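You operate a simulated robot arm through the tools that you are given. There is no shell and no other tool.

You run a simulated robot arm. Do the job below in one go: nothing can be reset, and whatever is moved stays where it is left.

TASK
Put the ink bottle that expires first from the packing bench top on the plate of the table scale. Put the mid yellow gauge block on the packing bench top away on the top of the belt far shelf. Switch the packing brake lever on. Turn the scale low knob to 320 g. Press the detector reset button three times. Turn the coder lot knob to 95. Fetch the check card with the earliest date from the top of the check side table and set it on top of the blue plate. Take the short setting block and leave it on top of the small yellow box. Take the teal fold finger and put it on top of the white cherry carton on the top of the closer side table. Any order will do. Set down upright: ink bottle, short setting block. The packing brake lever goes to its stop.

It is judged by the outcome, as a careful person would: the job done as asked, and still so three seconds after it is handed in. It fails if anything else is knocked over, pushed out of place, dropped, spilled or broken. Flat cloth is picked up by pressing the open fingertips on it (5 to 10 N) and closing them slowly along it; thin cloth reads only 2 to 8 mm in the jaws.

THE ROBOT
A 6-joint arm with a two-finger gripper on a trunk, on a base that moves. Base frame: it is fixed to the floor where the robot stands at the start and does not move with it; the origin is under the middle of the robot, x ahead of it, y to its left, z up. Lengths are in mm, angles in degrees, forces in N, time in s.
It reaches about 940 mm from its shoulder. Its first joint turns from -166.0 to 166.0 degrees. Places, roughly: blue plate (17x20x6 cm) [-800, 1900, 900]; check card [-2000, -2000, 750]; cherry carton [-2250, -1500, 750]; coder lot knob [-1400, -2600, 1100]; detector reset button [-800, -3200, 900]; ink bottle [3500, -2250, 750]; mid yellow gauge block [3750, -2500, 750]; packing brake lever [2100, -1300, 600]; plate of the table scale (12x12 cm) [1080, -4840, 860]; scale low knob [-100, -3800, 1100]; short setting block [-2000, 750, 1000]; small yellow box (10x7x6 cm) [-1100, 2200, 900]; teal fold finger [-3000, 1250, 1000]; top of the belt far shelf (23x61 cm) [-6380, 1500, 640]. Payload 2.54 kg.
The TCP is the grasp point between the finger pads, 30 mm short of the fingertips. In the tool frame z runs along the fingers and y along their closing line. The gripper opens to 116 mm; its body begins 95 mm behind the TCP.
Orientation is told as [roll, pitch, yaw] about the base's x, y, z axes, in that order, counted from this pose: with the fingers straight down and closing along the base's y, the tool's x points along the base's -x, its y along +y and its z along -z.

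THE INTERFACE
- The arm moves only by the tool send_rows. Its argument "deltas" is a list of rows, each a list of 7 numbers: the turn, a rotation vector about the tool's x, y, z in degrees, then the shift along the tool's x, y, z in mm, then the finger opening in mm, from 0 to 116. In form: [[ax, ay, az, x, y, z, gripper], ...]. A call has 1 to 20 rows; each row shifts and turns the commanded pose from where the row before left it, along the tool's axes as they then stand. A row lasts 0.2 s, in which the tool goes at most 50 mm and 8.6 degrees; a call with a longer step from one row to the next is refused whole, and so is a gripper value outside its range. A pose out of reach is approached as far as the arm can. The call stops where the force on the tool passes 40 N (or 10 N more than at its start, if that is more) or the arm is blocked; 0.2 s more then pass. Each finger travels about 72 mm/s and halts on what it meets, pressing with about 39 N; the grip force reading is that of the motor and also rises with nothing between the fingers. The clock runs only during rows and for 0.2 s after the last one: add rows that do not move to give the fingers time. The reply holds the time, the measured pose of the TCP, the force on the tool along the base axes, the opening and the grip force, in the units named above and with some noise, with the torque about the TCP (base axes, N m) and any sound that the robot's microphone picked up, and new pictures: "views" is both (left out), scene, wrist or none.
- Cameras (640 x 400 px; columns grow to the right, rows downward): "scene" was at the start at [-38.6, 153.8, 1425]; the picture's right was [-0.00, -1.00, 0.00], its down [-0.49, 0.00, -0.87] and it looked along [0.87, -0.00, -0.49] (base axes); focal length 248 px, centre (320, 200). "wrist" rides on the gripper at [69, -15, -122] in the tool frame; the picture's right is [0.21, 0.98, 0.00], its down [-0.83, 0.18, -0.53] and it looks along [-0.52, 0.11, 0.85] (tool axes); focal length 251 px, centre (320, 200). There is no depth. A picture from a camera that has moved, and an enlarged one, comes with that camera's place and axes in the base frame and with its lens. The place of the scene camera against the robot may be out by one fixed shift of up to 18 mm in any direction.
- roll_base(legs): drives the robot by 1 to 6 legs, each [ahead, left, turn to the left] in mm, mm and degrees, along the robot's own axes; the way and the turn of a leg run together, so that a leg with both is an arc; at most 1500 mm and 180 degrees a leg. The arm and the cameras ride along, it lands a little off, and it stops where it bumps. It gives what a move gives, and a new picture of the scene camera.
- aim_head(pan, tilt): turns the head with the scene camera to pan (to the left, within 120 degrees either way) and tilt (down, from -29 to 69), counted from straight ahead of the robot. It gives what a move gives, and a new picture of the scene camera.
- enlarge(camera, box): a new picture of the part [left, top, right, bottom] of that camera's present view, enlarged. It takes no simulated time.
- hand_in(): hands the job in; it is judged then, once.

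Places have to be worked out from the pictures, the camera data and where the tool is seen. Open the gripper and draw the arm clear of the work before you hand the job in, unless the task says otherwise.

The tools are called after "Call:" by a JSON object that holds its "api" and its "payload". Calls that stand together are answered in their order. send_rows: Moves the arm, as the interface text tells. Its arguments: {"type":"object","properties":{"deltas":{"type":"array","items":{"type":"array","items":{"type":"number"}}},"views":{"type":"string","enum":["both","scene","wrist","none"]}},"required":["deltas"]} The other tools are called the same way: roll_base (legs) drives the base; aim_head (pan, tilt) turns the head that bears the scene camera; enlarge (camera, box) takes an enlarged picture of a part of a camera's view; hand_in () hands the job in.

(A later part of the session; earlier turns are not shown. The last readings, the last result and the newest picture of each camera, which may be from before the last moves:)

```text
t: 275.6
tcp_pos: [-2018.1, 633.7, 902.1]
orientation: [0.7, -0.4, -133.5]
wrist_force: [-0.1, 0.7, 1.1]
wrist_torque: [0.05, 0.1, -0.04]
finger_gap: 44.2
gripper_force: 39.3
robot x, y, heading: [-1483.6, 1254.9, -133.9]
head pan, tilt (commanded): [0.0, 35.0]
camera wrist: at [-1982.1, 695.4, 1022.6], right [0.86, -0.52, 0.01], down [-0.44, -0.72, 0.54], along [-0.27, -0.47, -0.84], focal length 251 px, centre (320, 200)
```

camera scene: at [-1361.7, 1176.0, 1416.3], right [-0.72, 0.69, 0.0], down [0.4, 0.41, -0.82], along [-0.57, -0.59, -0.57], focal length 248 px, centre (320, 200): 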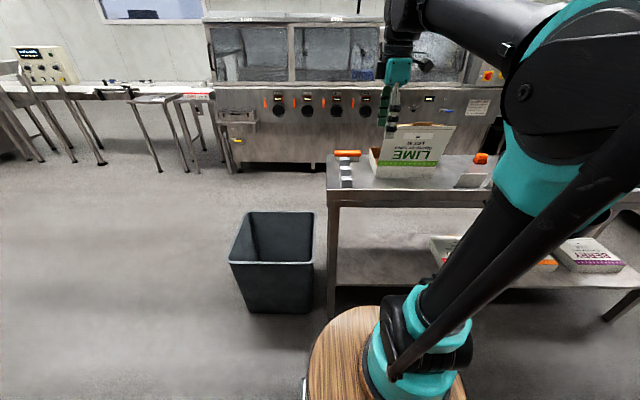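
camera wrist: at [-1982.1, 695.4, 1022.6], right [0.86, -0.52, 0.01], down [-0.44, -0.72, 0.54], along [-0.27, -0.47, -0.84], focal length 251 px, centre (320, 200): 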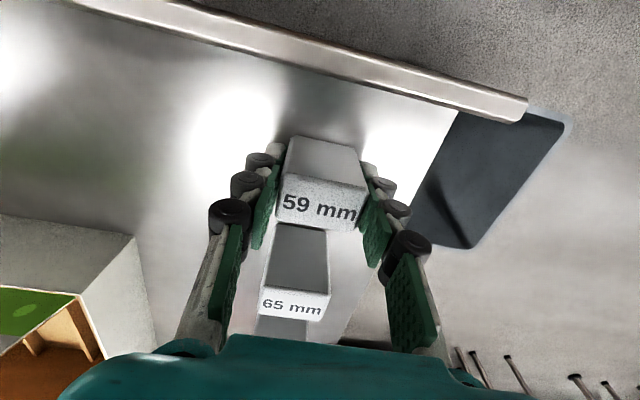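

Gripped at 44.2 mm. I'll lift it, retract, and turn back to the bench through the open side.

Call:
{"api": "send_rows", "payload": {"deltas": [[0, 0, 0, 0, 0, -8, 30], [0, 0, 0, 0, 0, -30, 30], [0, 0, 0, 0, 0, -40, 30], [0, 0, 0, 0, 0, -40, 30], [0, 0, 0, 0, 0, -40, 30], [0, 0, 0, 0, 0, -40, 30], [0, 0, 0, 0, 0, -40, 30], [0, 0, 0, 0, 0, -40, 30], [0, 0, 0, 40, 0, 0, 30], [0, 0, 0, 40, 0, 0, 30], [0, 0, 0, 40, 0, 0, 30], [0, 0, 0, 40, 0, 0, 30], [0, 0, 0, 40, 0, 0, 30]], "views": "scene"}}

Call:
{"api": "roll_base", "payload": {"legs": [[0, 0, 179]]}}

Call:
{"api": "enlarge", "payload": {"camera": "wrist", "box": [0, 0, 640, 400]}}

```text
t: 278.4
tcp_pos: [-1882.3, 782.3, 1179.5]
orientation: [0.6, -0.4, -133.6]
wrist_force: [-0.6, -0.4, -2.1]
wrist_torque: [0.04, -0.08, 0.01]
finger_gap: 44.0
gripper_force: 39.0
robot x, y, heading: [-1481.1, 1251.7, -133.8]
head pan, tilt (commanded): [0.0, 35.0]
camera scene: at [-1362.1, 1175.5, 1416.3], right [-0.72, 0.69, 0.0], down [0.4, 0.41, -0.82], along [-0.57, -0.59, -0.57], focal length 248 px, centre (320, 200)
```

scene: 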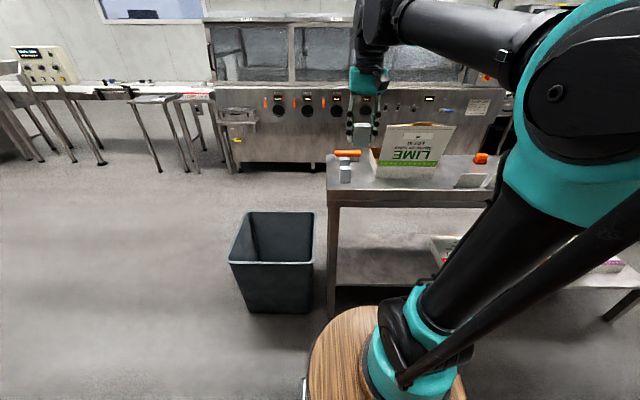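

```text
t: 286.1
tcp_pos: [-1075.7, 1718.0, 1179.5]
orientation: [0.7, -0.5, 45.6]
wrist_force: [1.2, -0.5, -1.6]
wrist_torque: [0.04, 0.01, 0.03]
finger_gap: 44.0
gripper_force: 39.2
robot x, y, heading: [-1482.7, 1248.7, 45.2]
head pan, tilt (commanded): [0.0, 35.0]
camera scene: at [-1620.7, 1340.2, 1416.3], right [0.71, -0.7, 0.0], down [-0.4, -0.41, -0.82], along [0.58, 0.58, -0.57], focal length 248 px, centre (320, 200)
```

scene: 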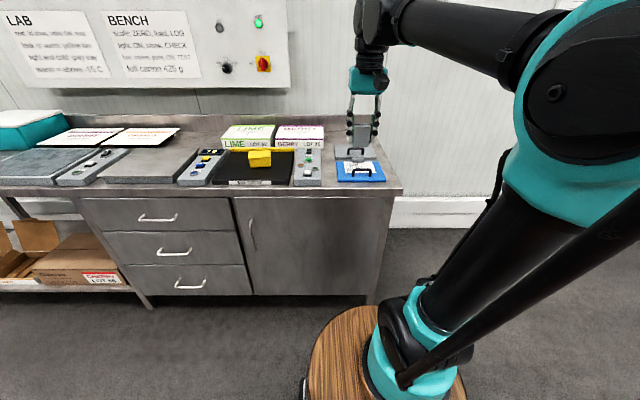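

```text
1.00 times, centred on (320, 200) of wrist (not enlarged: the box is as wide or as high as the picture)
camera zoom: at [-1113.3, 1655.8, 1299.8], right [-0.85, 0.53, 0.01], down [0.45, 0.71, 0.54], along [0.28, 0.47, -0.84], focal length 251 px, centre (320, 200)
```

zoom: 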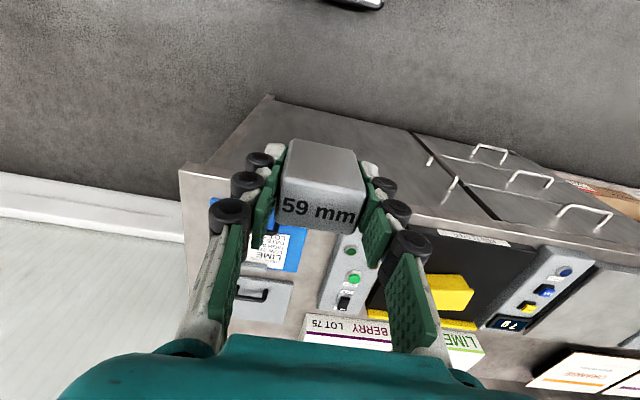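

Holding the block, I'm facing the bench again. I'll slide left to the yellow box.

Call:
{"api": "roll_base", "payload": {"legs": [[0, 400, 0]]}}

Call:
{"api": "enlarge", "payload": {"camera": "wrist", "box": [0, 0, 640, 400]}}

Call:
{"api": "enlarge", "payload": {"camera": "scene", "box": [280, 120, 440, 220]}}

```text
t: 288.6
tcp_pos: [-1361.5, 1999.9, 1179.2]
orientation: [0.8, -0.4, 45.5]
wrist_force: [0.2, -0.9, -2.8]
wrist_torque: [-0.04, -0.01, 0.03]
finger_gap: 43.9
gripper_force: 38.8
robot x, y, heading: [-1769.8, 1533.7, 45.0]
head pan, tilt (commanded): [0.0, 35.0]
camera scene: at [-1905.4, 1622.4, 1416.3], right [0.71, -0.7, 0.0], down [-0.4, -0.41, -0.82], along [0.58, 0.58, -0.57], focal length 248 px, centre (320, 200)
```

scene: 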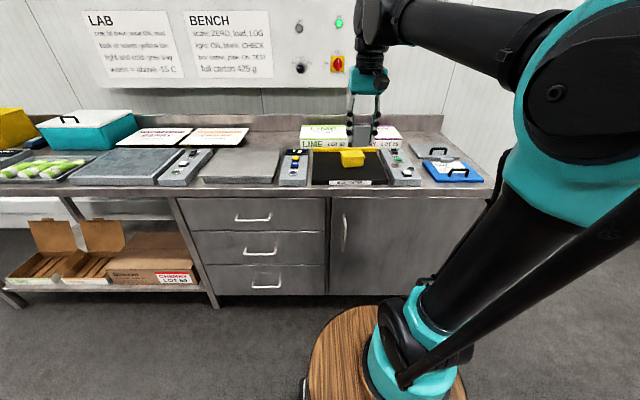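

```text
1.00 times, centred on (320, 200) of wrist (not enlarged: the box is as wide or as high as the picture)
camera zoom: at [-1398.4, 1938.7, 1299.8], right [-0.85, 0.53, 0.01], down [0.45, 0.71, 0.54], along [0.28, 0.47, -0.84], focal length 251 px, centre (320, 200)
```

zoom: 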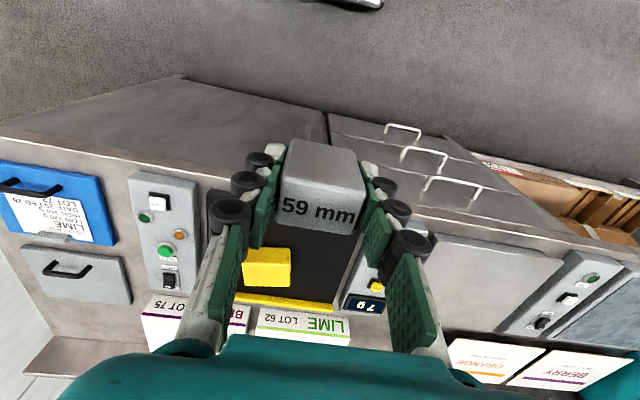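

```text
4.00 times, centred on (360, 170) of scene
camera zoom: at [-1905.4, 1622.4, 1416.3], right [0.71, -0.7, 0.0], down [-0.4, -0.41, -0.82], along [0.58, 0.58, -0.57], focal length 994 px, centre (160, 320)
```

zoom: 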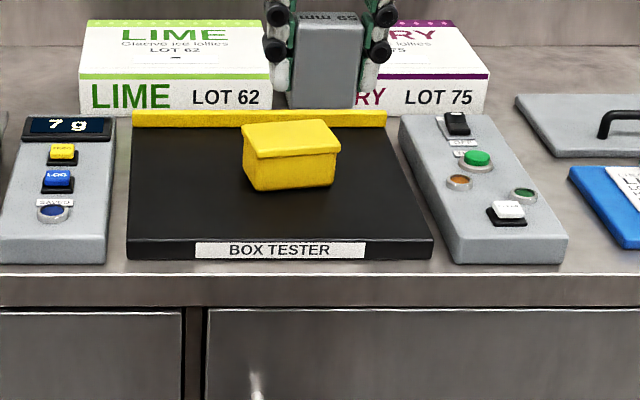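

The yellow box sits on the box tester, slightly turned. I'll shift the gripper to one side and closer for a clean second wrist measurement.

Call:
{"api": "send_rows", "payload": {"deltas": [[0, 0, 0, -35, 20, 10, 30], [0, 0, 0, -35, 20, 10, 30], [0, 0, 0, -35, 20, 10, 30], [0, 0, 0, -35, 20, 10, 30], [0, 0, 0, 0, 0, 0, 30]], "views": "wrist"}}

Call:
{"api": "enlarge", "payload": {"camera": "wrist", "box": [130, 120, 330, 260]}}

```text
t: 289.8
tcp_pos: [-1322.2, 2156.8, 1139.0]
orientation: [0.7, -0.5, 45.6]
wrist_force: [0.0, 0.4, -1.8]
wrist_torque: [0.01, 0.0, -0.03]
finger_gap: 44.2
gripper_force: 38.7
robot x, y, heading: [-1768.5, 1535.1, 45.3]
head pan, tilt (commanded): [0.0, 35.0]
camera wrist: at [-1358.5, 2095.7, 1260.7], right [-0.85, 0.53, 0.01], down [0.45, 0.71, 0.54], along [0.28, 0.47, -0.84], focal length 251 px, centre (320, 200)
```

wrist: 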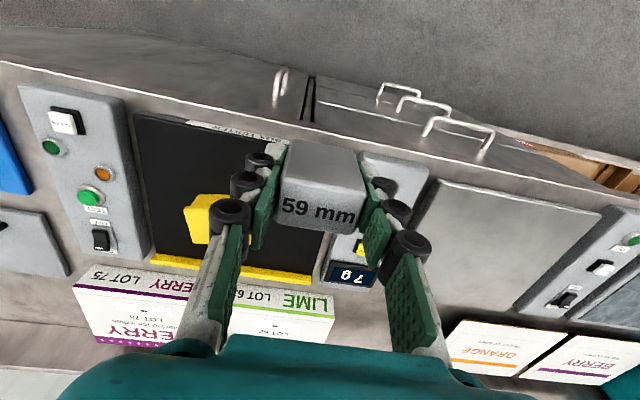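

```text
2.86 times, centred on (230, 190) of wrist
camera zoom: at [-1358.5, 2095.7, 1260.7], right [-0.85, 0.53, 0.01], down [0.45, 0.71, 0.54], along [0.28, 0.47, -0.84], focal length 718 px, centre (577, 229)
```

zoom: 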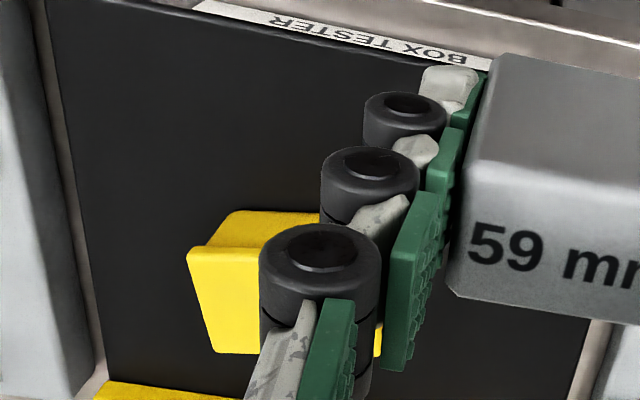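

The finger still hides part of the box. I'll shift another 80 mm sideways.

Call:
{"api": "send_rows", "payload": {"deltas": [[0, 0, 0, 0, 40, 0, 30], [0, 0, 0, 0, 40, 0, 30], [0, 0, 0, 0, 0, 0, 30]], "views": "wrist"}}

Call:
{"api": "enlarge", "payload": {"camera": "wrist", "box": [90, 120, 250, 260]}}

```text
t: 290.6
tcp_pos: [-1377.7, 2214.7, 1142.0]
orientation: [0.7, -0.6, 45.6]
wrist_force: [0.1, -0.4, -1.0]
wrist_torque: [-0.01, 0.0, 0.01]
finger_gap: 44.0
gripper_force: 39.5
robot x, y, heading: [-1767.4, 1535.2, 45.2]
head pan, tilt (commanded): [0.0, 35.0]
camera wrist: at [-1415.7, 2152.0, 1262.7], right [-0.85, 0.53, 0.01], down [0.45, 0.71, 0.54], along [0.28, 0.47, -0.84], focal length 251 px, centre (320, 200)
```

wrist: 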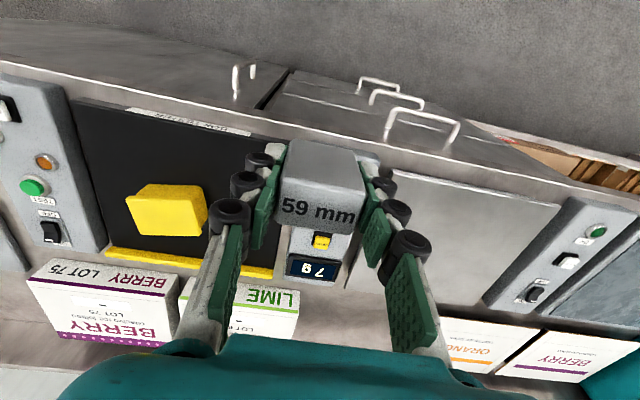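

```text
2.86 times, centred on (170, 190) of wrist
camera zoom: at [-1415.7, 2152.0, 1262.7], right [-0.85, 0.53, 0.01], down [0.45, 0.71, 0.54], along [0.28, 0.47, -0.84], focal length 718 px, centre (749, 229)
```

zoom: 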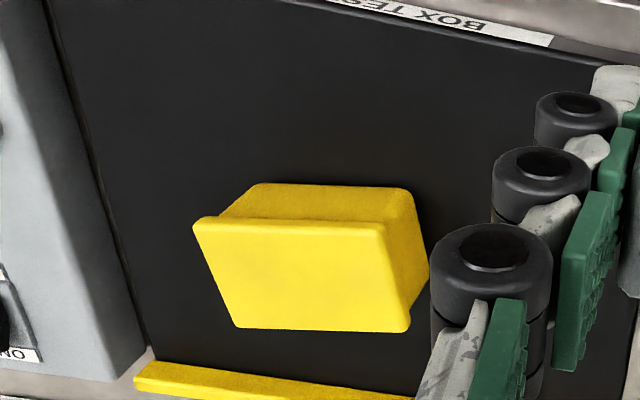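

The lid top is at z≈948, centred near [−1097,2217], turned ~10°. I'll move over it, match its yaw, and descend partway.

Call:
{"api": "send_rows", "payload": {"deltas": [[0, 0, 0, -28.3, -28.4, 0, 30], [0, 0, 0, -28.3, -28.4, 0, 30], [0, 0, 0, -28.3, -28.4, 0, 30], [0, 0, 0, -28.3, -28.4, 0, 30], [0, 0, 0, -28.3, -28.4, 0, 30], [0, 0, 0, -28.3, -28.4, 0, 30], [0, 0, 0, -28.3, -28.4, 0, 30], [0, 0, -5, 0, 0, 0, 30], [0, 0, -5, 0, 0, 0, 30], [0, 0, 0, 0, 0, 40, 30], [0, 0, 0, 0, 0, 40, 30], [0, 0, 0, 0, 0, 0, 30]], "views": "both"}}

Call:
{"api": "enlarge", "payload": {"camera": "scene", "box": [300, 110, 412, 195]}}

```text
t: 293.2
tcp_pos: [-1096.8, 2215.8, 1062.5]
orientation: [0.6, -0.7, 55.6]
wrist_force: [-0.5, 1.0, -0.9]
wrist_torque: [0.0, -0.02, 0.01]
finger_gap: 43.9
gripper_force: 38.9
robot x, y, heading: [-1766.8, 1533.9, 45.4]
head pan, tilt (commanded): [0.0, 35.0]
camera scene: at [-1905.3, 1622.5, 1416.3], right [0.71, -0.7, 0.0], down [-0.4, -0.41, -0.82], along [0.58, 0.58, -0.57], focal length 248 px, centre (320, 200)
camera wrist: at [-1122.9, 2148.9, 1182.0], right [-0.93, 0.37, 0.01], down [0.32, 0.78, 0.54], along [0.2, 0.51, -0.84], focal length 251 px, centre (320, 200)
```

scene: 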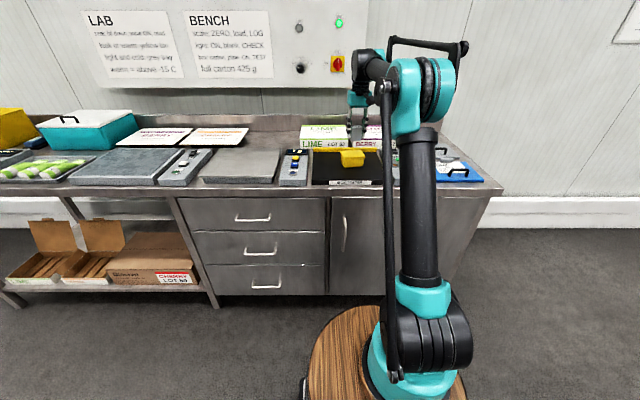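
wrist: 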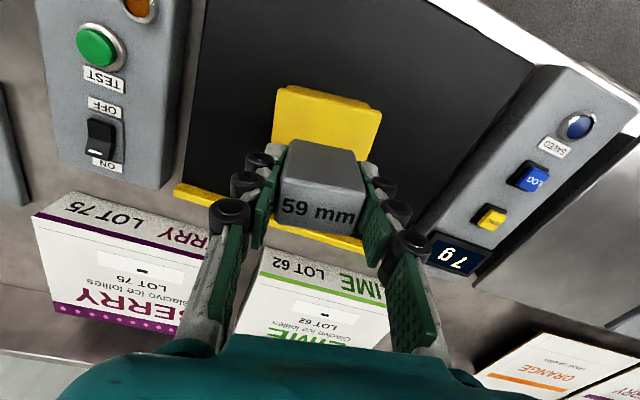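

```text
4.71 times, centred on (356, 152) of scene
camera zoom: at [-1905.3, 1622.5, 1416.3], right [0.71, -0.7, 0.0], down [-0.4, -0.41, -0.82], along [0.58, 0.58, -0.57], focal length 1169 px, centre (151, 424)
```

zoom: 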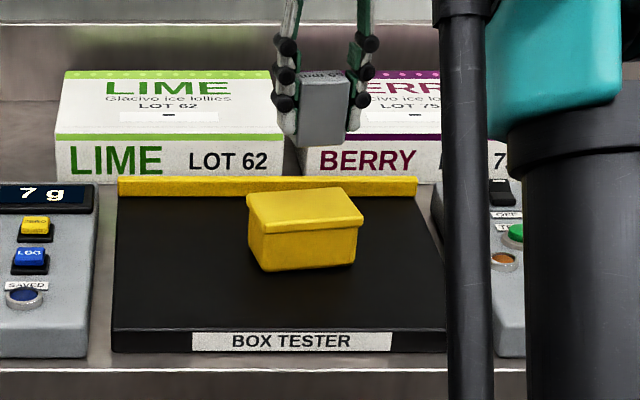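

I'll enlarge the wrist view to see exactly where the lid lies relative to the block.

Call:
{"api": "enlarge", "payload": {"camera": "wrist", "box": [240, 60, 400, 180]}}

```text
3.33 times, centred on (320, 120) of wrist
camera zoom: at [-1122.9, 2148.9, 1182.0], right [-0.93, 0.37, 0.01], down [0.32, 0.78, 0.54], along [0.2, 0.51, -0.84], focal length 838 px, centre (320, 467)
```

zoom: 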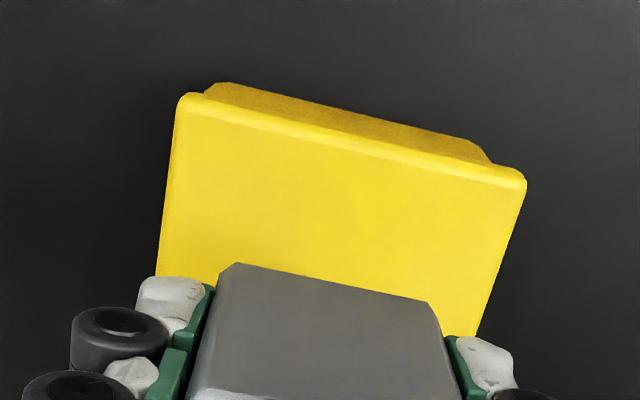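

The lid is aligned with the tool; its centre is ~13 mm deeper than the block. I'll shift and lower to just above it.

Call:
{"api": "send_rows", "payload": {"deltas": [[0, 0, 0, -7, 2, 20, 30], [0, 0, 0, -6, 2, 20, 30], [0, 0, 0, 0, 0, 15, 30], [0, 0, 0, 0, 0, 5, 30], [0, 0, 0, 0, 0, 0, 30]], "views": "wrist"}}

Call:
{"api": "enlarge", "payload": {"camera": "scene", "box": [300, 110, 412, 195]}}

```text
t: 294.4
tcp_pos: [-1092.4, 2231.9, 1001.4]
orientation: [0.7, -0.6, 55.6]
wrist_force: [0.0, 0.1, -1.2]
wrist_torque: [-0.01, 0.01, -0.03]
finger_gap: 43.8
gripper_force: 39.3
robot x, y, heading: [-1770.9, 1535.3, 45.6]
head pan, tilt (commanded): [0.0, 35.0]
camera wrist: at [-1118.8, 2163.1, 1121.8], right [-0.93, 0.37, 0.01], down [0.32, 0.78, 0.54], along [0.2, 0.51, -0.84], focal length 251 px, centre (320, 200)
```

wrist: 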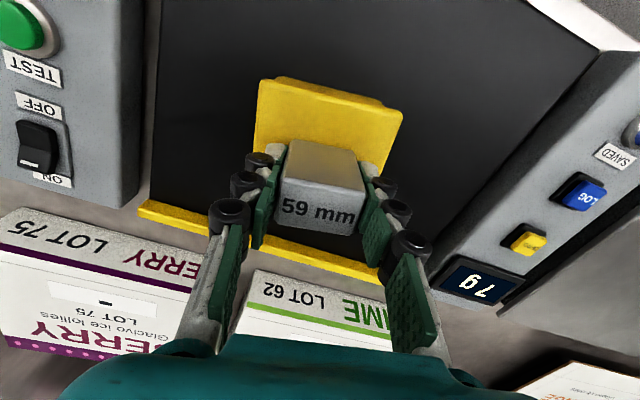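

```text
4.71 times, centred on (356, 152) of scene
camera zoom: at [-1905.3, 1622.4, 1416.3], right [0.71, -0.7, 0.0], down [-0.4, -0.41, -0.82], along [0.58, 0.58, -0.57], focal length 1169 px, centre (151, 424)
```

zoom: 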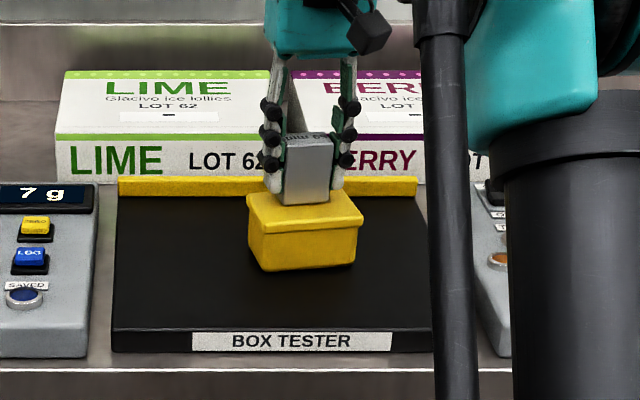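

The block is over the lid centre (within ~4 mm). I'll creep down to contact.

Call:
{"api": "send_rows", "payload": {"deltas": [[0, 0, 0, 1, 0, 2.5, 30], [0, 0, 0, 1, 0, 2.5, 30], [0, 0, 0, 0, 0, 2.5, 30], [0, 0, 0, 0, 0, 2, 30], [0, 0, 0, 0, 0, 0, 30]], "views": "none"}}

Call:
{"api": "send_rows", "payload": {"deltas": [[0, 0, 0, 0, 0, 1.5, 30], [0, 0, 0, 0, 0, 1.5, 30], [0, 0, 0, 0, 0, 0, 30]], "views": "none"}}

```text
t: 295.0
tcp_pos: [-1095.2, 2229.1, 1001.2]
orientation: [0.6, -0.7, 55.6]
wrist_force: [-0.8, -0.7, 14.0]
wrist_torque: [-0.21, 0.14, -0.02]
finger_gap: 44.0
gripper_force: 38.9
robot x, y, heading: [-1768.4, 1536.9, 45.4]
head pan, tilt (commanded): [0.0, 35.0]
stopped in row 2: the force on the tool passed its limit at 40 N (the readings are from after the stop); the commanded pose is now the measured one
```

```text
t: 295.8
tcp_pos: [-1094.1, 2228.2, 997.8]
orientation: [0.6, -0.8, 55.5]
wrist_force: [2.3, 1.2, 38.9]
wrist_torque: [-0.02, -0.18, 0.02]
finger_gap: 44.3
gripper_force: 38.6
robot x, y, heading: [-1768.9, 1536.2, 45.3]
head pan, tilt (commanded): [0.0, 35.0]
```

Contact at TCP z≈1000. I'll relieve the pressure by 3 mm, then open and lift clear.

Call:
{"api": "send_rows", "payload": {"deltas": [[0, 0, 0, 0, 0, -2.5, 30], [0, 0, 0, 0, 0, 0, 30]], "views": "none"}}

Call:
{"api": "send_rows", "payload": {"deltas": [[0, 0, 0, 0, 0, 0, 46], [0, 0, 0, 0, 0, 0, 50], [0, 0, 0, 0, 0, 0, 56], [0, 0, 0, 0, 0, 0, 64], [0, 0, 0, 0, 0, 0, 72], [0, 0, 0, 0, 0, -10, 76], [0, 0, 0, 0, 0, -30, 76], [0, 0, 0, 0, 0, -45, 76], [0, 0, 0, 0, 0, -45, 76]], "views": "both"}}

Call:
{"api": "enlarge", "payload": {"camera": "scene", "box": [300, 110, 412, 195]}}

```text
t: 296.4
tcp_pos: [-1093.2, 2230.4, 998.7]
orientation: [0.5, -0.7, 55.5]
wrist_force: [0.2, -0.9, 1.1]
wrist_torque: [-0.05, 0.0, -0.02]
finger_gap: 43.9
gripper_force: 38.7
robot x, y, heading: [-1767.5, 1533.1, 45.5]
head pan, tilt (commanded): [0.0, 35.0]
```

```text
t: 298.4
tcp_pos: [-1092.6, 2227.1, 1129.0]
orientation: [0.6, -0.6, 55.6]
wrist_force: [-0.2, 1.3, -0.2]
wrist_torque: [-0.02, 0.01, 0.0]
finger_gap: 75.8
gripper_force: 0.1
robot x, y, heading: [-1768.5, 1537.6, 45.4]
head pan, tilt (commanded): [0.0, 35.0]
camera scene: at [-1905.2, 1622.6, 1416.3], right [0.71, -0.7, 0.0], down [-0.4, -0.41, -0.82], along [0.58, 0.58, -0.57], focal length 248 px, centre (320, 200)
camera wrist: at [-1119.1, 2160.0, 1248.6], right [-0.93, 0.37, 0.01], down [0.32, 0.78, 0.55], along [0.2, 0.51, -0.84], focal length 251 px, centre (320, 200)
```

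scene: 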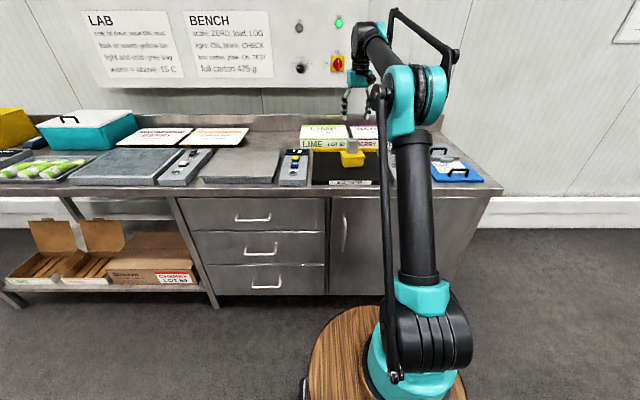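
wrist: 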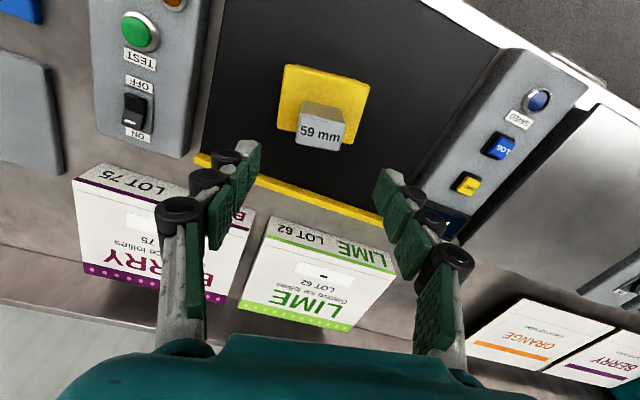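

```text
4.71 times, centred on (356, 152) of scene
camera zoom: at [-1905.2, 1622.6, 1416.3], right [0.71, -0.7, 0.0], down [-0.4, -0.41, -0.82], along [0.58, 0.58, -0.57], focal length 1169 px, centre (151, 424)
```

zoom: 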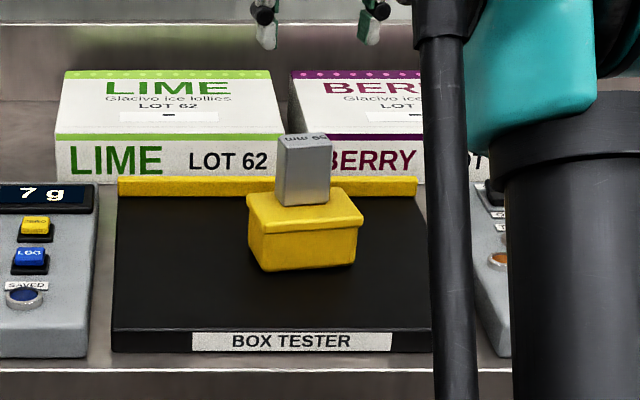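

The 59 mm block stands upright on the yellow box, which did not move. Next the teal fold finger: I'll retract, turn around and slide along the other table.

Call:
{"api": "send_rows", "payload": {"deltas": [[0, 0, 0, 10, 0, -40, 80], [0, 0, 0, 30, 0, -30, 80], [0, 0, 5, 40, 0, 0, 80], [0, 0, 5, 40, 0, 0, 80], [0, 0, 0, 40, 0, 0, 80], [0, 0, 0, 40, 0, 0, 80], [0, 0, 0, 40, 0, 0, 80], [0, 0, 0, 40, 0, 0, 80], [0, 0, 0, 40, 0, 0, 80], [0, 0, 0, 30, 0, 0, 80]], "views": "none"}}

Call:
{"api": "roll_base", "payload": {"legs": [[0, 0, -180]]}}

Call:
{"api": "aim_head", "payload": {"pan": -20, "tilt": 30}}

```text
t: 300.6
tcp_pos: [-1324.7, 1965.7, 1193.8]
orientation: [0.8, -0.6, 45.4]
wrist_force: [0.5, 0.5, -0.1]
wrist_torque: [-0.04, 0.03, 0.02]
finger_gap: 80.0
gripper_force: 0.0
robot x, y, heading: [-1768.5, 1537.0, 45.3]
head pan, tilt (commanded): [0.0, 35.0]
```

```text
t: 308.4
tcp_pos: [-2216.1, 1111.9, 1194.7]
orientation: [0.7, -0.6, -135.2]
wrist_force: [-0.3, 0.7, -0.4]
wrist_torque: [0.01, -0.06, -0.03]
finger_gap: 79.9
gripper_force: 0.2
robot x, y, heading: [-1765.4, 1535.5, -135.4]
head pan, tilt (commanded): [0.0, 35.0]
camera scene: at [-1648.5, 1454.8, 1416.3], right [-0.7, 0.71, 0.0], down [0.41, 0.4, -0.82], along [-0.58, -0.57, -0.57], focal length 248 px, centre (320, 200)
```

scene: 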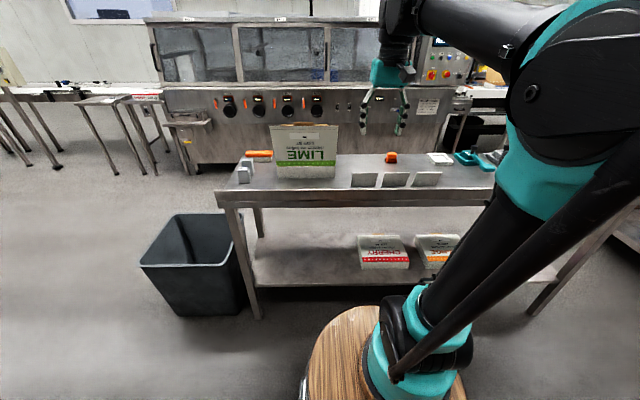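

```text
t: 309.2
tcp_pos: [-2215.3, 1111.6, 1193.6]
orientation: [0.7, -0.6, -135.2]
wrist_force: [-0.8, 0.2, 1.0]
wrist_torque: [-0.01, 0.04, -0.02]
finger_gap: 80.1
gripper_force: 0.1
robot x, y, heading: [-1767.6, 1535.9, -135.5]
head pan, tilt (commanded): [-20.0, 30.0]
camera scene: at [-1668.0, 1479.0, 1424.0], right [-0.42, 0.91, 0.0], down [0.46, 0.21, -0.87], along [-0.79, -0.36, -0.5], focal length 248 px, centre (320, 200)
```

scene: 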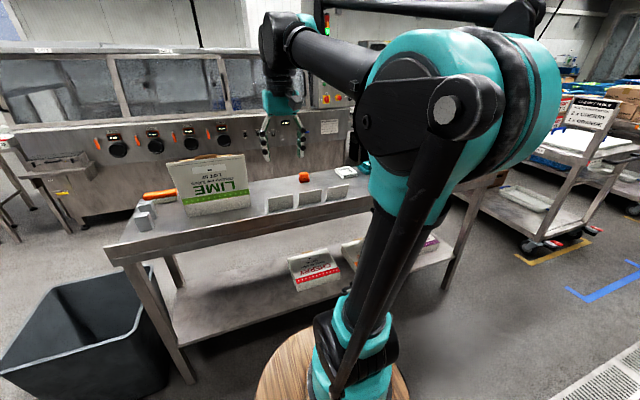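

The path is clear. I'll slide right 560 mm to face the teal fold finger.

Call:
{"api": "roll_base", "payload": {"legs": [[0, -560, 0]]}}

Call:
{"api": "aim_head", "payload": {"pan": 0, "tilt": 35}}

Call:
{"api": "enlarge", "payload": {"camera": "wrist", "box": [0, 0, 640, 400]}}

```text
t: 312.4
tcp_pos: [-2606.2, 1509.6, 1194.5]
orientation: [0.7, -0.5, -135.1]
wrist_force: [0.4, 0.4, 0.4]
wrist_torque: [0.0, -0.03, -0.01]
finger_gap: 80.1
gripper_force: 0.1
robot x, y, heading: [-2159.8, 1934.2, -135.5]
head pan, tilt (commanded): [-20.0, 30.0]
camera scene: at [-2059.5, 1877.5, 1424.1], right [-0.41, 0.91, 0.0], down [0.46, 0.21, -0.87], along [-0.79, -0.36, -0.5], focal length 248 px, centre (320, 200)
```

scene: 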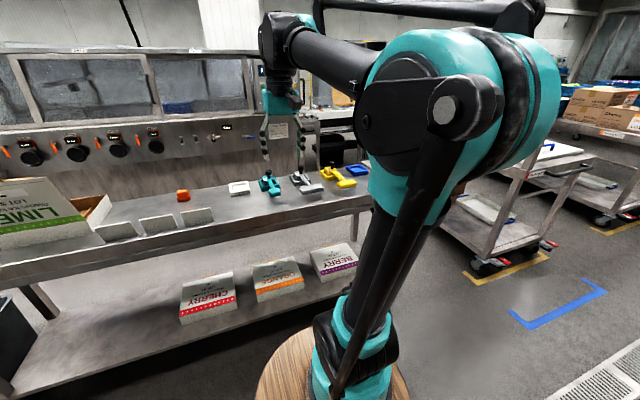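

```text
t: 313.2
tcp_pos: [-2607.4, 1509.5, 1195.0]
orientation: [0.7, -0.6, -135.0]
wrist_force: [-0.4, -0.9, -0.6]
wrist_torque: [0.01, 0.01, 0.01]
finger_gap: 79.8
gripper_force: 0.0
robot x, y, heading: [-2155.9, 1931.8, -135.7]
head pan, tilt (commanded): [0.0, 35.0]
camera scene: at [-2040.0, 1853.3, 1416.3], right [-0.7, 0.71, 0.0], down [0.41, 0.4, -0.82], along [-0.58, -0.57, -0.57], focal length 248 px, centre (320, 200)
```

scene: 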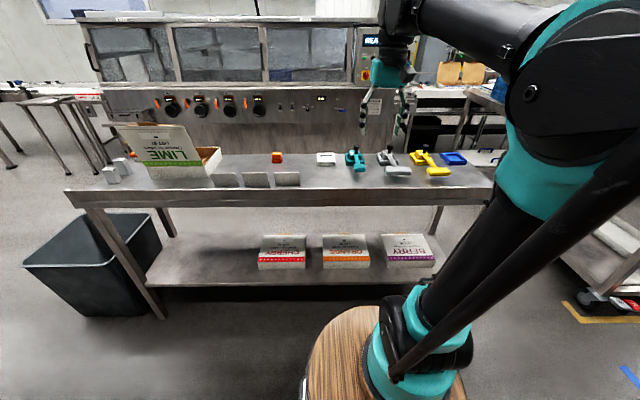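

```text
1.00 times, centred on (320, 200) of wrist (not enlarged: the box is as wide or as high as the picture)
camera zoom: at [-2568.7, 1571.4, 1315.0], right [0.84, -0.54, 0.01], down [-0.46, -0.7, 0.55], along [-0.29, -0.46, -0.84], focal length 251 px, centre (320, 200)
```

zoom: 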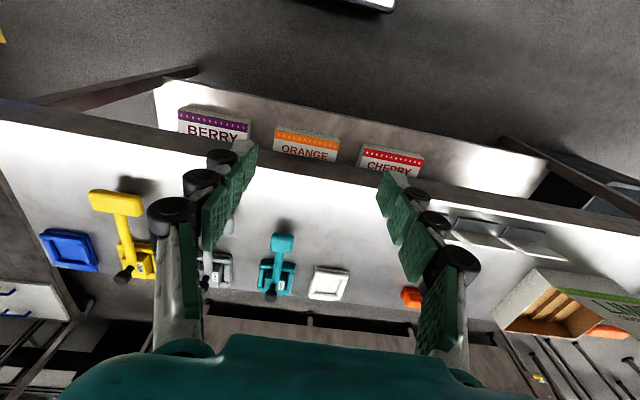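

The teal fold finger is at (278,265) in the wrist view. I'll enlarge it from both cameras.

Call:
{"api": "enlarge", "payload": {"camera": "wrist", "box": [220, 215, 350, 310]}}

Call:
{"api": "enlarge", "payload": {"camera": "scene", "box": [310, 130, 470, 200]}}

```text
4.21 times, centred on (285, 262) of wrist
camera zoom: at [-2568.7, 1571.4, 1315.0], right [0.84, -0.54, 0.01], down [-0.46, -0.7, 0.55], along [-0.29, -0.46, -0.84], focal length 1059 px, centre (467, -63)
```

zoom: 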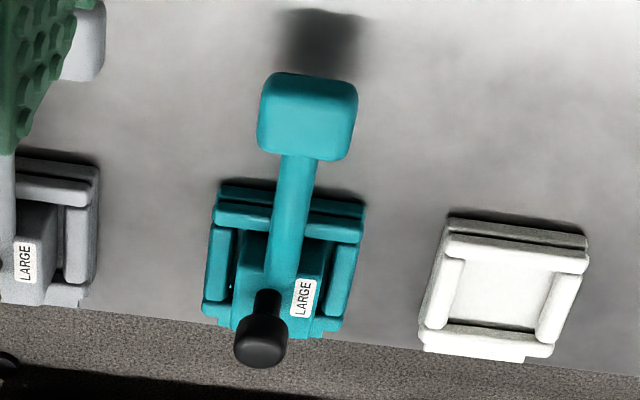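

```text
4.00 times, centred on (390, 165) of scene
camera zoom: at [-2040.0, 1853.3, 1416.3], right [-0.7, 0.71, 0.0], down [0.41, 0.4, -0.82], along [-0.58, -0.57, -0.57], focal length 994 px, centre (40, 340)
```

zoom: 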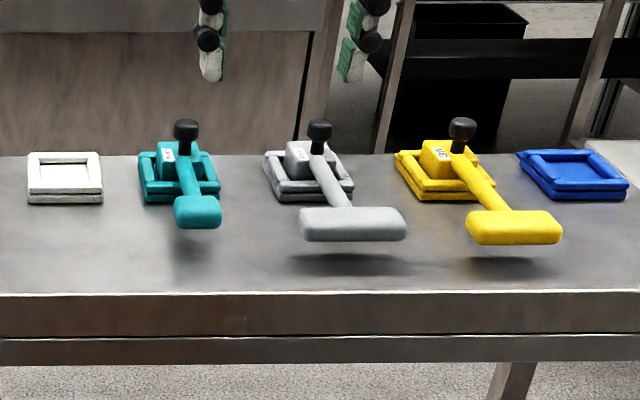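

The teal finger has a black knob on top (knob top ≈[−2906,1237,970]) and rests in its tray with a forward paddle. I'll drive 100 mm closer, move above the knob and rotate the wrist 90° to close front-to-back.

Call:
{"api": "roll_base", "payload": {"legs": [[100, 0, 0]]}}

Call:
{"api": "send_rows", "payload": {"deltas": [[0, 0, 0, -38, -2, 10, 80], [0, 0, 0, -38, -2, 10, 80], [0, 0, 0, -38, -2, 10, 80], [0, 0, 0, -38, -2, 10, 80], [0, 0, 0, -38, -2, 10, 80], [0, 0, 0, -38, -2, 10, 80], [0, 0, 0, -38, -2, 10, 80], [0, 0, 0, -35, -2, 10, 80], [0, 0, -7.5, 0, 0, 0, 80], [0, 0, -7.5, 0, 0, 0, 80], [0, 0, -7.5, 0, 0, 0, 80], [0, 0, -7.5, 0, 0, 0, 80], [0, 0, -7.5, 0, 0, 0, 80], [0, 0, -7.5, 0, 0, 0, 80], [0, 0, -7.5, 0, 0, 0, 80], [0, 0, -7.5, 0, 0, 0, 80], [0, 0, -7.5, 0, 0, 0, 80], [0, 0, -7.5, 0, 0, 0, 80], [0, 0, -7.5, 0, 0, 0, 80], [0, 0, -7.5, 0, 0, 0, 80]], "views": "wrist"}}

Call:
{"api": "enlarge", "payload": {"camera": "wrist", "box": [220, 60, 420, 185]}}

```text
t: 314.4
tcp_pos: [-2678.0, 1439.4, 1194.8]
orientation: [0.7, -0.6, -135.1]
wrist_force: [-0.3, 0.3, -0.2]
wrist_torque: [0.0, -0.03, -0.02]
finger_gap: 79.8
gripper_force: 0.1
robot x, y, heading: [-2229.1, 1865.7, -135.4]
head pan, tilt (commanded): [0.0, 35.0]
camera scene: at [-2111.9, 1782.6, 1416.3], right [-0.7, 0.71, 0.0], down [0.41, 0.4, -0.82], along [-0.58, -0.57, -0.57], focal length 248 px, centre (320, 200)
```

scene: 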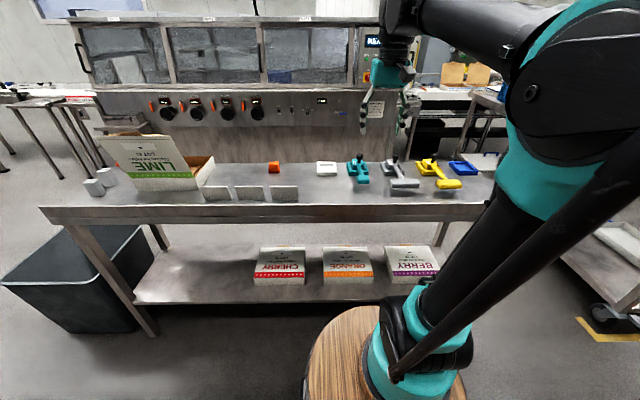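

```text
t: 318.6
tcp_pos: [-2902.2, 1237.3, 1117.1]
orientation: [-0.5, -0.6, -45.1]
wrist_force: [-0.2, 0.3, 0.2]
wrist_torque: [-0.04, 0.02, 0.01]
finger_gap: 80.1
gripper_force: 0.0
robot x, y, heading: [-2229.1, 1864.4, -135.5]
head pan, tilt (commanded): [0.0, 35.0]
camera wrist: at [-2962.5, 1276.6, 1237.8], right [0.54, 0.84, -0.01], down [0.71, -0.45, 0.54], along [0.45, -0.3, -0.84], focal length 251 px, centre (320, 200)
```

wrist: 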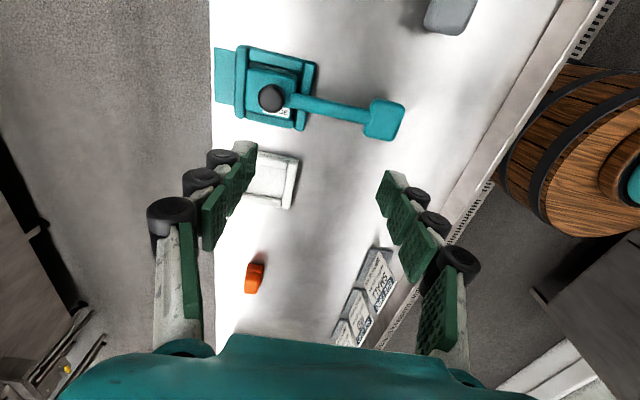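

```text
3.20 times, centred on (320, 122) of wrist
camera zoom: at [-2962.5, 1276.6, 1237.8], right [0.54, 0.84, -0.01], down [0.71, -0.45, 0.54], along [0.45, -0.3, -0.84], focal length 805 px, centre (320, 448)
```

zoom: 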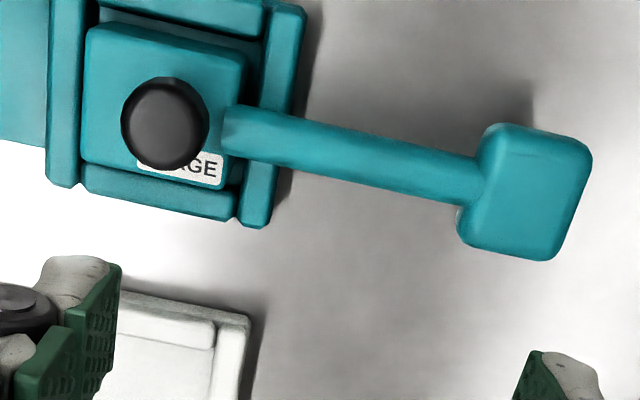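

Two wrist views agree: the knob top is at [−2947,1197,936]. I'll move over it and descend for a closer look.

Call:
{"api": "send_rows", "payload": {"deltas": [[0, 0, 0, 1.2, -20, 25, 80], [0, 0, 0, 1.2, -20, 25, 80], [0, 0, 0, 1.1, -20, 25, 80], [0, 0, 0, 0, 0, 25, 70], [0, 0, 0, 0, 0, 0, 70]], "views": "both"}}

Call:
{"api": "enlarge", "payload": {"camera": "wrist", "box": [220, 60, 420, 185]}}

Call:
{"api": "enlarge", "payload": {"camera": "scene", "box": [310, 120, 406, 200]}}

```text
t: 319.8
tcp_pos: [-2947.9, 1194.9, 1018.6]
orientation: [-0.7, -0.7, -45.1]
wrist_force: [0.0, 0.1, 0.9]
wrist_torque: [-0.02, 0.0, -0.02]
finger_gap: 70.0
gripper_force: 0.0
robot x, y, heading: [-2229.4, 1859.4, -135.3]
head pan, tilt (commanded): [0.0, 35.0]
camera scene: at [-2111.9, 1782.6, 1416.3], right [-0.7, 0.71, 0.0], down [0.41, 0.4, -0.82], along [-0.58, -0.57, -0.57], focal length 248 px, centre (320, 200)
camera wrist: at [-3008.1, 1235.2, 1138.5], right [0.54, 0.84, -0.01], down [0.71, -0.45, 0.54], along [0.45, -0.3, -0.84], focal length 251 px, centre (320, 200)
```

scene: 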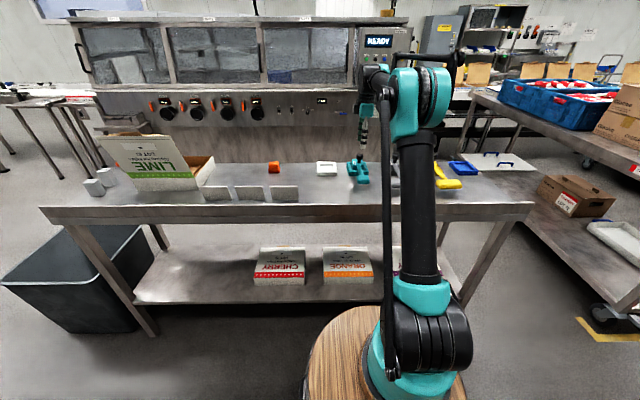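
wrist: 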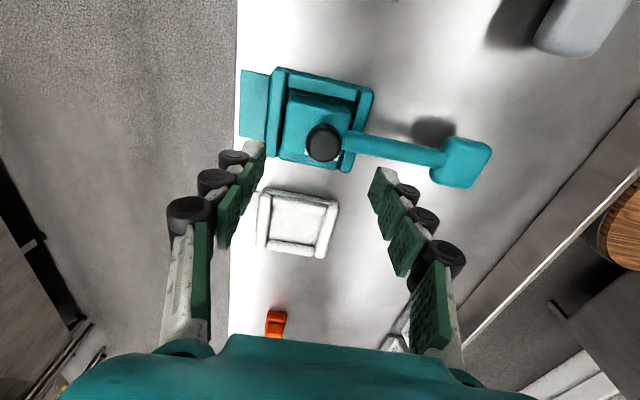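

```text
3.20 times, centred on (320, 122) of wrist
camera zoom: at [-3008.1, 1235.2, 1138.5], right [0.54, 0.84, -0.01], down [0.71, -0.45, 0.54], along [0.45, -0.3, -0.84], focal length 805 px, centre (320, 448)
```

zoom: 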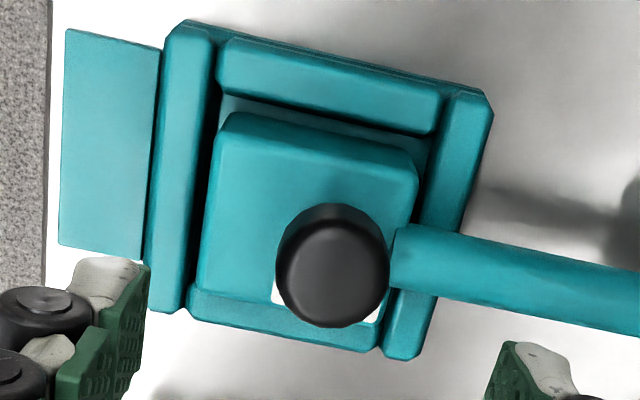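

```text
5.00 times, centred on (358, 160) of scene
camera zoom: at [-2111.9, 1782.6, 1416.3], right [-0.7, 0.71, 0.0], down [0.41, 0.4, -0.82], along [-0.58, -0.57, -0.57], focal length 1242 px, centre (130, 400)
```

zoom: 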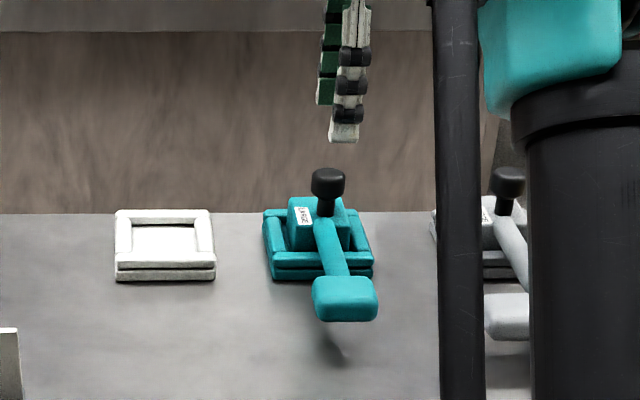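

The knob (Ø≈28 mm, top z≈942) is centred between the fingers. I'll descend to TCP z≈948 and close on it.

Call:
{"api": "send_rows", "payload": {"deltas": [[0, 0, 0, 0, 2, 35, 70], [0, 0, 0, 0, 0, 25, 70], [0, 0, 0, 0, 0, 10, 70], [0, 0, 0, 0, 0, 0, 60], [0, 0, 0, 0, 0, 0, 50], [0, 0, 0, 0, 0, 0, 40], [0, 0, 0, 0, 0, 0, 30], [0, 0, 0, 0, 0, 0, 20], [0, 0, 0, 0, 0, 0, 15]], "views": "wrist"}}

Call:
{"api": "enlarge", "payload": {"camera": "scene", "box": [310, 120, 406, 200]}}

```text
t: 321.8
tcp_pos: [-2946.9, 1195.6, 948.4]
orientation: [-0.6, -0.7, -45.1]
wrist_force: [0.8, 1.0, 1.5]
wrist_torque: [0.0, -0.02, 0.01]
finger_gap: 28.5
gripper_force: 39.1
robot x, y, heading: [-2227.4, 1867.3, -135.3]
head pan, tilt (commanded): [0.0, 35.0]
camera wrist: at [-3006.2, 1235.7, 1068.7], right [0.54, 0.84, -0.01], down [0.71, -0.45, 0.54], along [0.45, -0.3, -0.84], focal length 251 px, centre (320, 200)
```

wrist: 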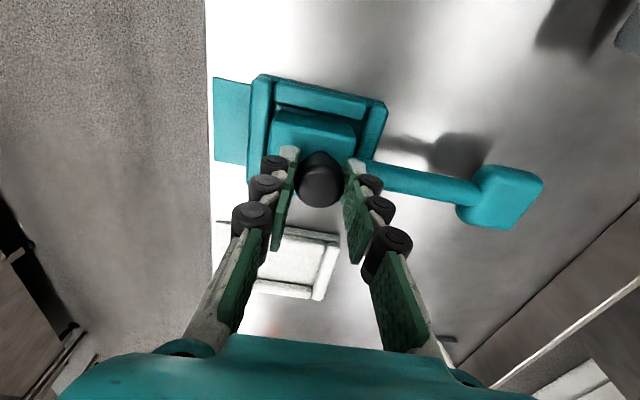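

```text
5.00 times, centred on (358, 160) of scene
camera zoom: at [-2111.8, 1782.6, 1416.3], right [-0.7, 0.71, 0.0], down [0.41, 0.4, -0.82], along [-0.58, -0.57, -0.57], focal length 1242 px, centre (130, 400)
```

zoom: 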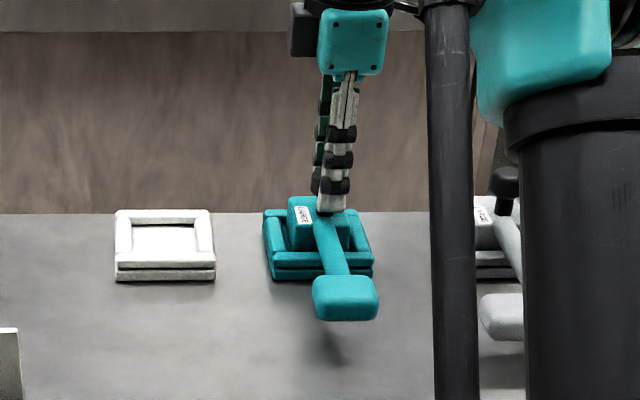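

Knob gripped at 28.5 mm. I'll lift slowly 40 mm and check that only the finger comes out of its tray.

Call:
{"api": "send_rows", "payload": {"deltas": [[0, 0, 0, 0, 0, -4, 10], [0, 0, 0, 0, 0, -6, 10], [0, 0, 0, 0, 0, -10, 10], [0, 0, 0, 0, 0, -20, 10], [0, 0, 0, 0, 0, 0, 10]], "views": "wrist"}}

Call:
{"api": "enlarge", "payload": {"camera": "scene", "box": [310, 120, 406, 200]}}

```text
t: 323.0
tcp_pos: [-2946.6, 1196.2, 987.9]
orientation: [-0.6, -0.7, -45.1]
wrist_force: [-0.2, -0.2, -3.3]
wrist_torque: [0.03, 0.02, -0.02]
finger_gap: 28.2
gripper_force: 38.8
robot x, y, heading: [-2229.9, 1864.4, -135.5]
head pan, tilt (commanded): [0.0, 35.0]
camera wrist: at [-3006.6, 1236.3, 1108.5], right [0.54, 0.84, -0.01], down [0.71, -0.45, 0.54], along [0.45, -0.3, -0.84], focal length 251 px, centre (320, 200)
```

wrist: 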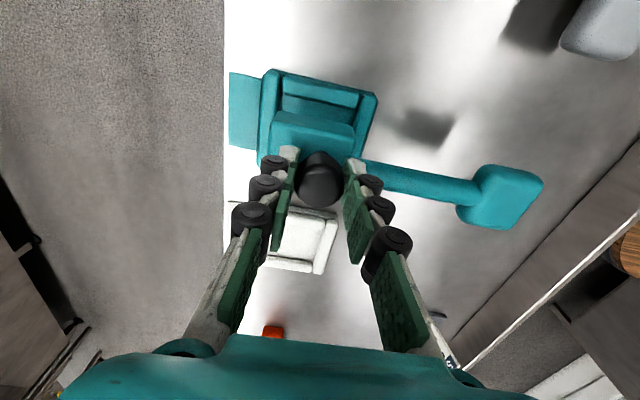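

```text
5.00 times, centred on (358, 160) of scene
camera zoom: at [-2112.1, 1782.4, 1416.3], right [-0.7, 0.71, 0.0], down [0.41, 0.4, -0.82], along [-0.58, -0.57, -0.57], focal length 1242 px, centre (130, 400)
```

zoom: 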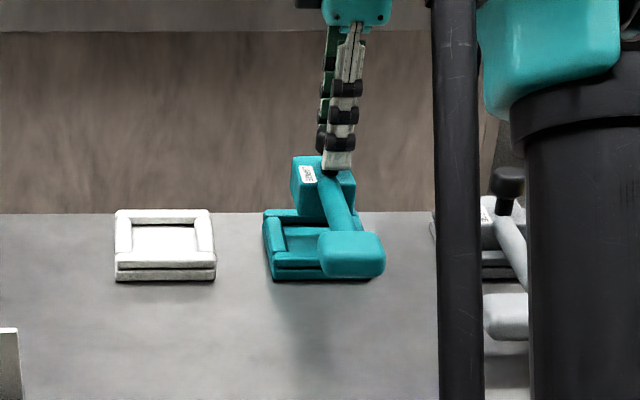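

Only the finger lifted; it hangs level (≈3.3 N). I'll raise it high, retract, and slide back along the aisle towards the closer side table.

Call:
{"api": "send_rows", "payload": {"deltas": [[0, 0, 0, 0, 0, -40, 10], [0, 0, 0, 0, 0, -40, 10], [0, 0, 0, 0, 0, -40, 10], [0, 0, 0, 0, 0, -40, 10], [0, 0, 0, 0, 0, -40, 10], [0, 0, 0, 0, 10, -40, 10], [0, 0, 0, 0, 40, 0, 10], [0, 0, 0, 0, 40, 0, 10], [0, 0, 0, 0, 40, 0, 10], [0, 0, 0, 0, 40, 0, 10], [0, 0, 0, 0, 40, 0, 10], [0, 0, 0, 0, 40, 0, 10], [0, 0, 0, 0, 40, 0, 10], [0, 0, 0, 0, 40, 0, 10]], "views": "none"}}

Call:
{"api": "roll_base", "payload": {"legs": [[-120, 0, 0], [0, 1250, 0.3], [0, 1180, 0]]}}

Call:
{"api": "aim_head", "payload": {"pan": 0, "tilt": 20}}

```text
t: 326.0
tcp_pos: [-2714.7, 1431.4, 1214.2]
orientation: [-0.5, -0.6, -45.1]
wrist_force: [-0.2, -0.6, -5.3]
wrist_torque: [0.04, -0.08, -0.02]
finger_gap: 28.3
gripper_force: 38.9
out of reach, approached as far as the arm can: row 6
robot x, y, heading: [-2231.7, 1862.4, -135.7]
head pan, tilt (commanded): [0.0, 35.0]
```

```text
t: 338.7
tcp_pos: [-925.2, -207.4, 1215.0]
orientation: [-0.6, -0.7, -44.7]
wrist_force: [0.6, -0.7, -4.6]
wrist_torque: [0.03, 0.01, 0.02]
finger_gap: 28.4
gripper_force: 39.1
robot x, y, heading: [-442.1, 228.1, -134.9]
head pan, tilt (commanded): [0.0, 35.0]
camera scene: at [-325.4, 147.4, 1416.3], right [-0.71, 0.71, 0.0], down [0.41, 0.41, -0.82], along [-0.58, -0.58, -0.57], focal length 248 px, centre (320, 200)
```

scene: 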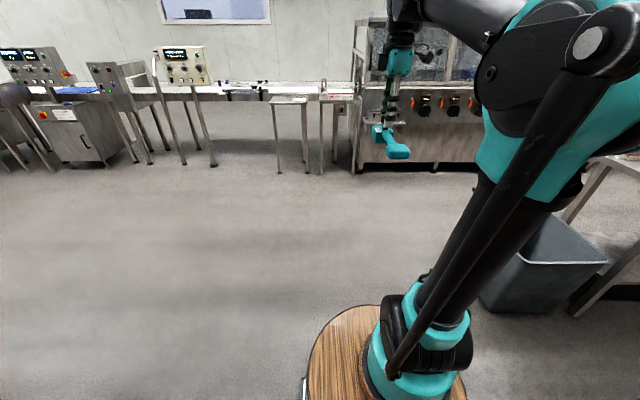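

```text
t: 339.4
tcp_pos: [-925.1, -207.1, 1213.9]
orientation: [-0.6, -0.7, -44.7]
wrist_force: [0.4, 0.4, -4.7]
wrist_torque: [0.03, 0.02, 0.0]
finger_gap: 28.3
gripper_force: 39.3
robot x, y, heading: [-446.3, 228.7, -134.8]
head pan, tilt (commanded): [0.0, 20.0]
camera scene: at [-329.0, 143.8, 1440.1], right [-0.71, 0.71, 0.0], down [0.24, 0.24, -0.94], along [-0.66, -0.66, -0.34], focal length 248 px, centre (320, 200)
```

scene: 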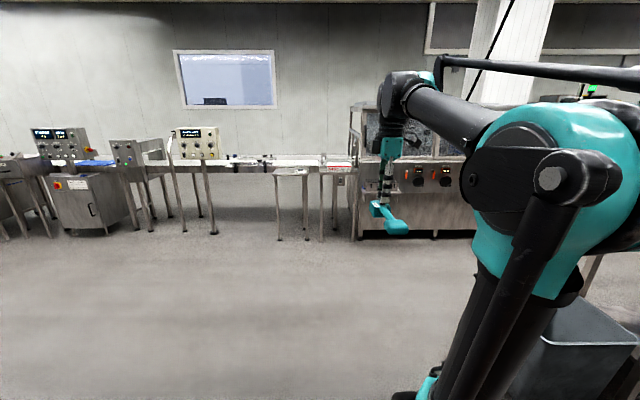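

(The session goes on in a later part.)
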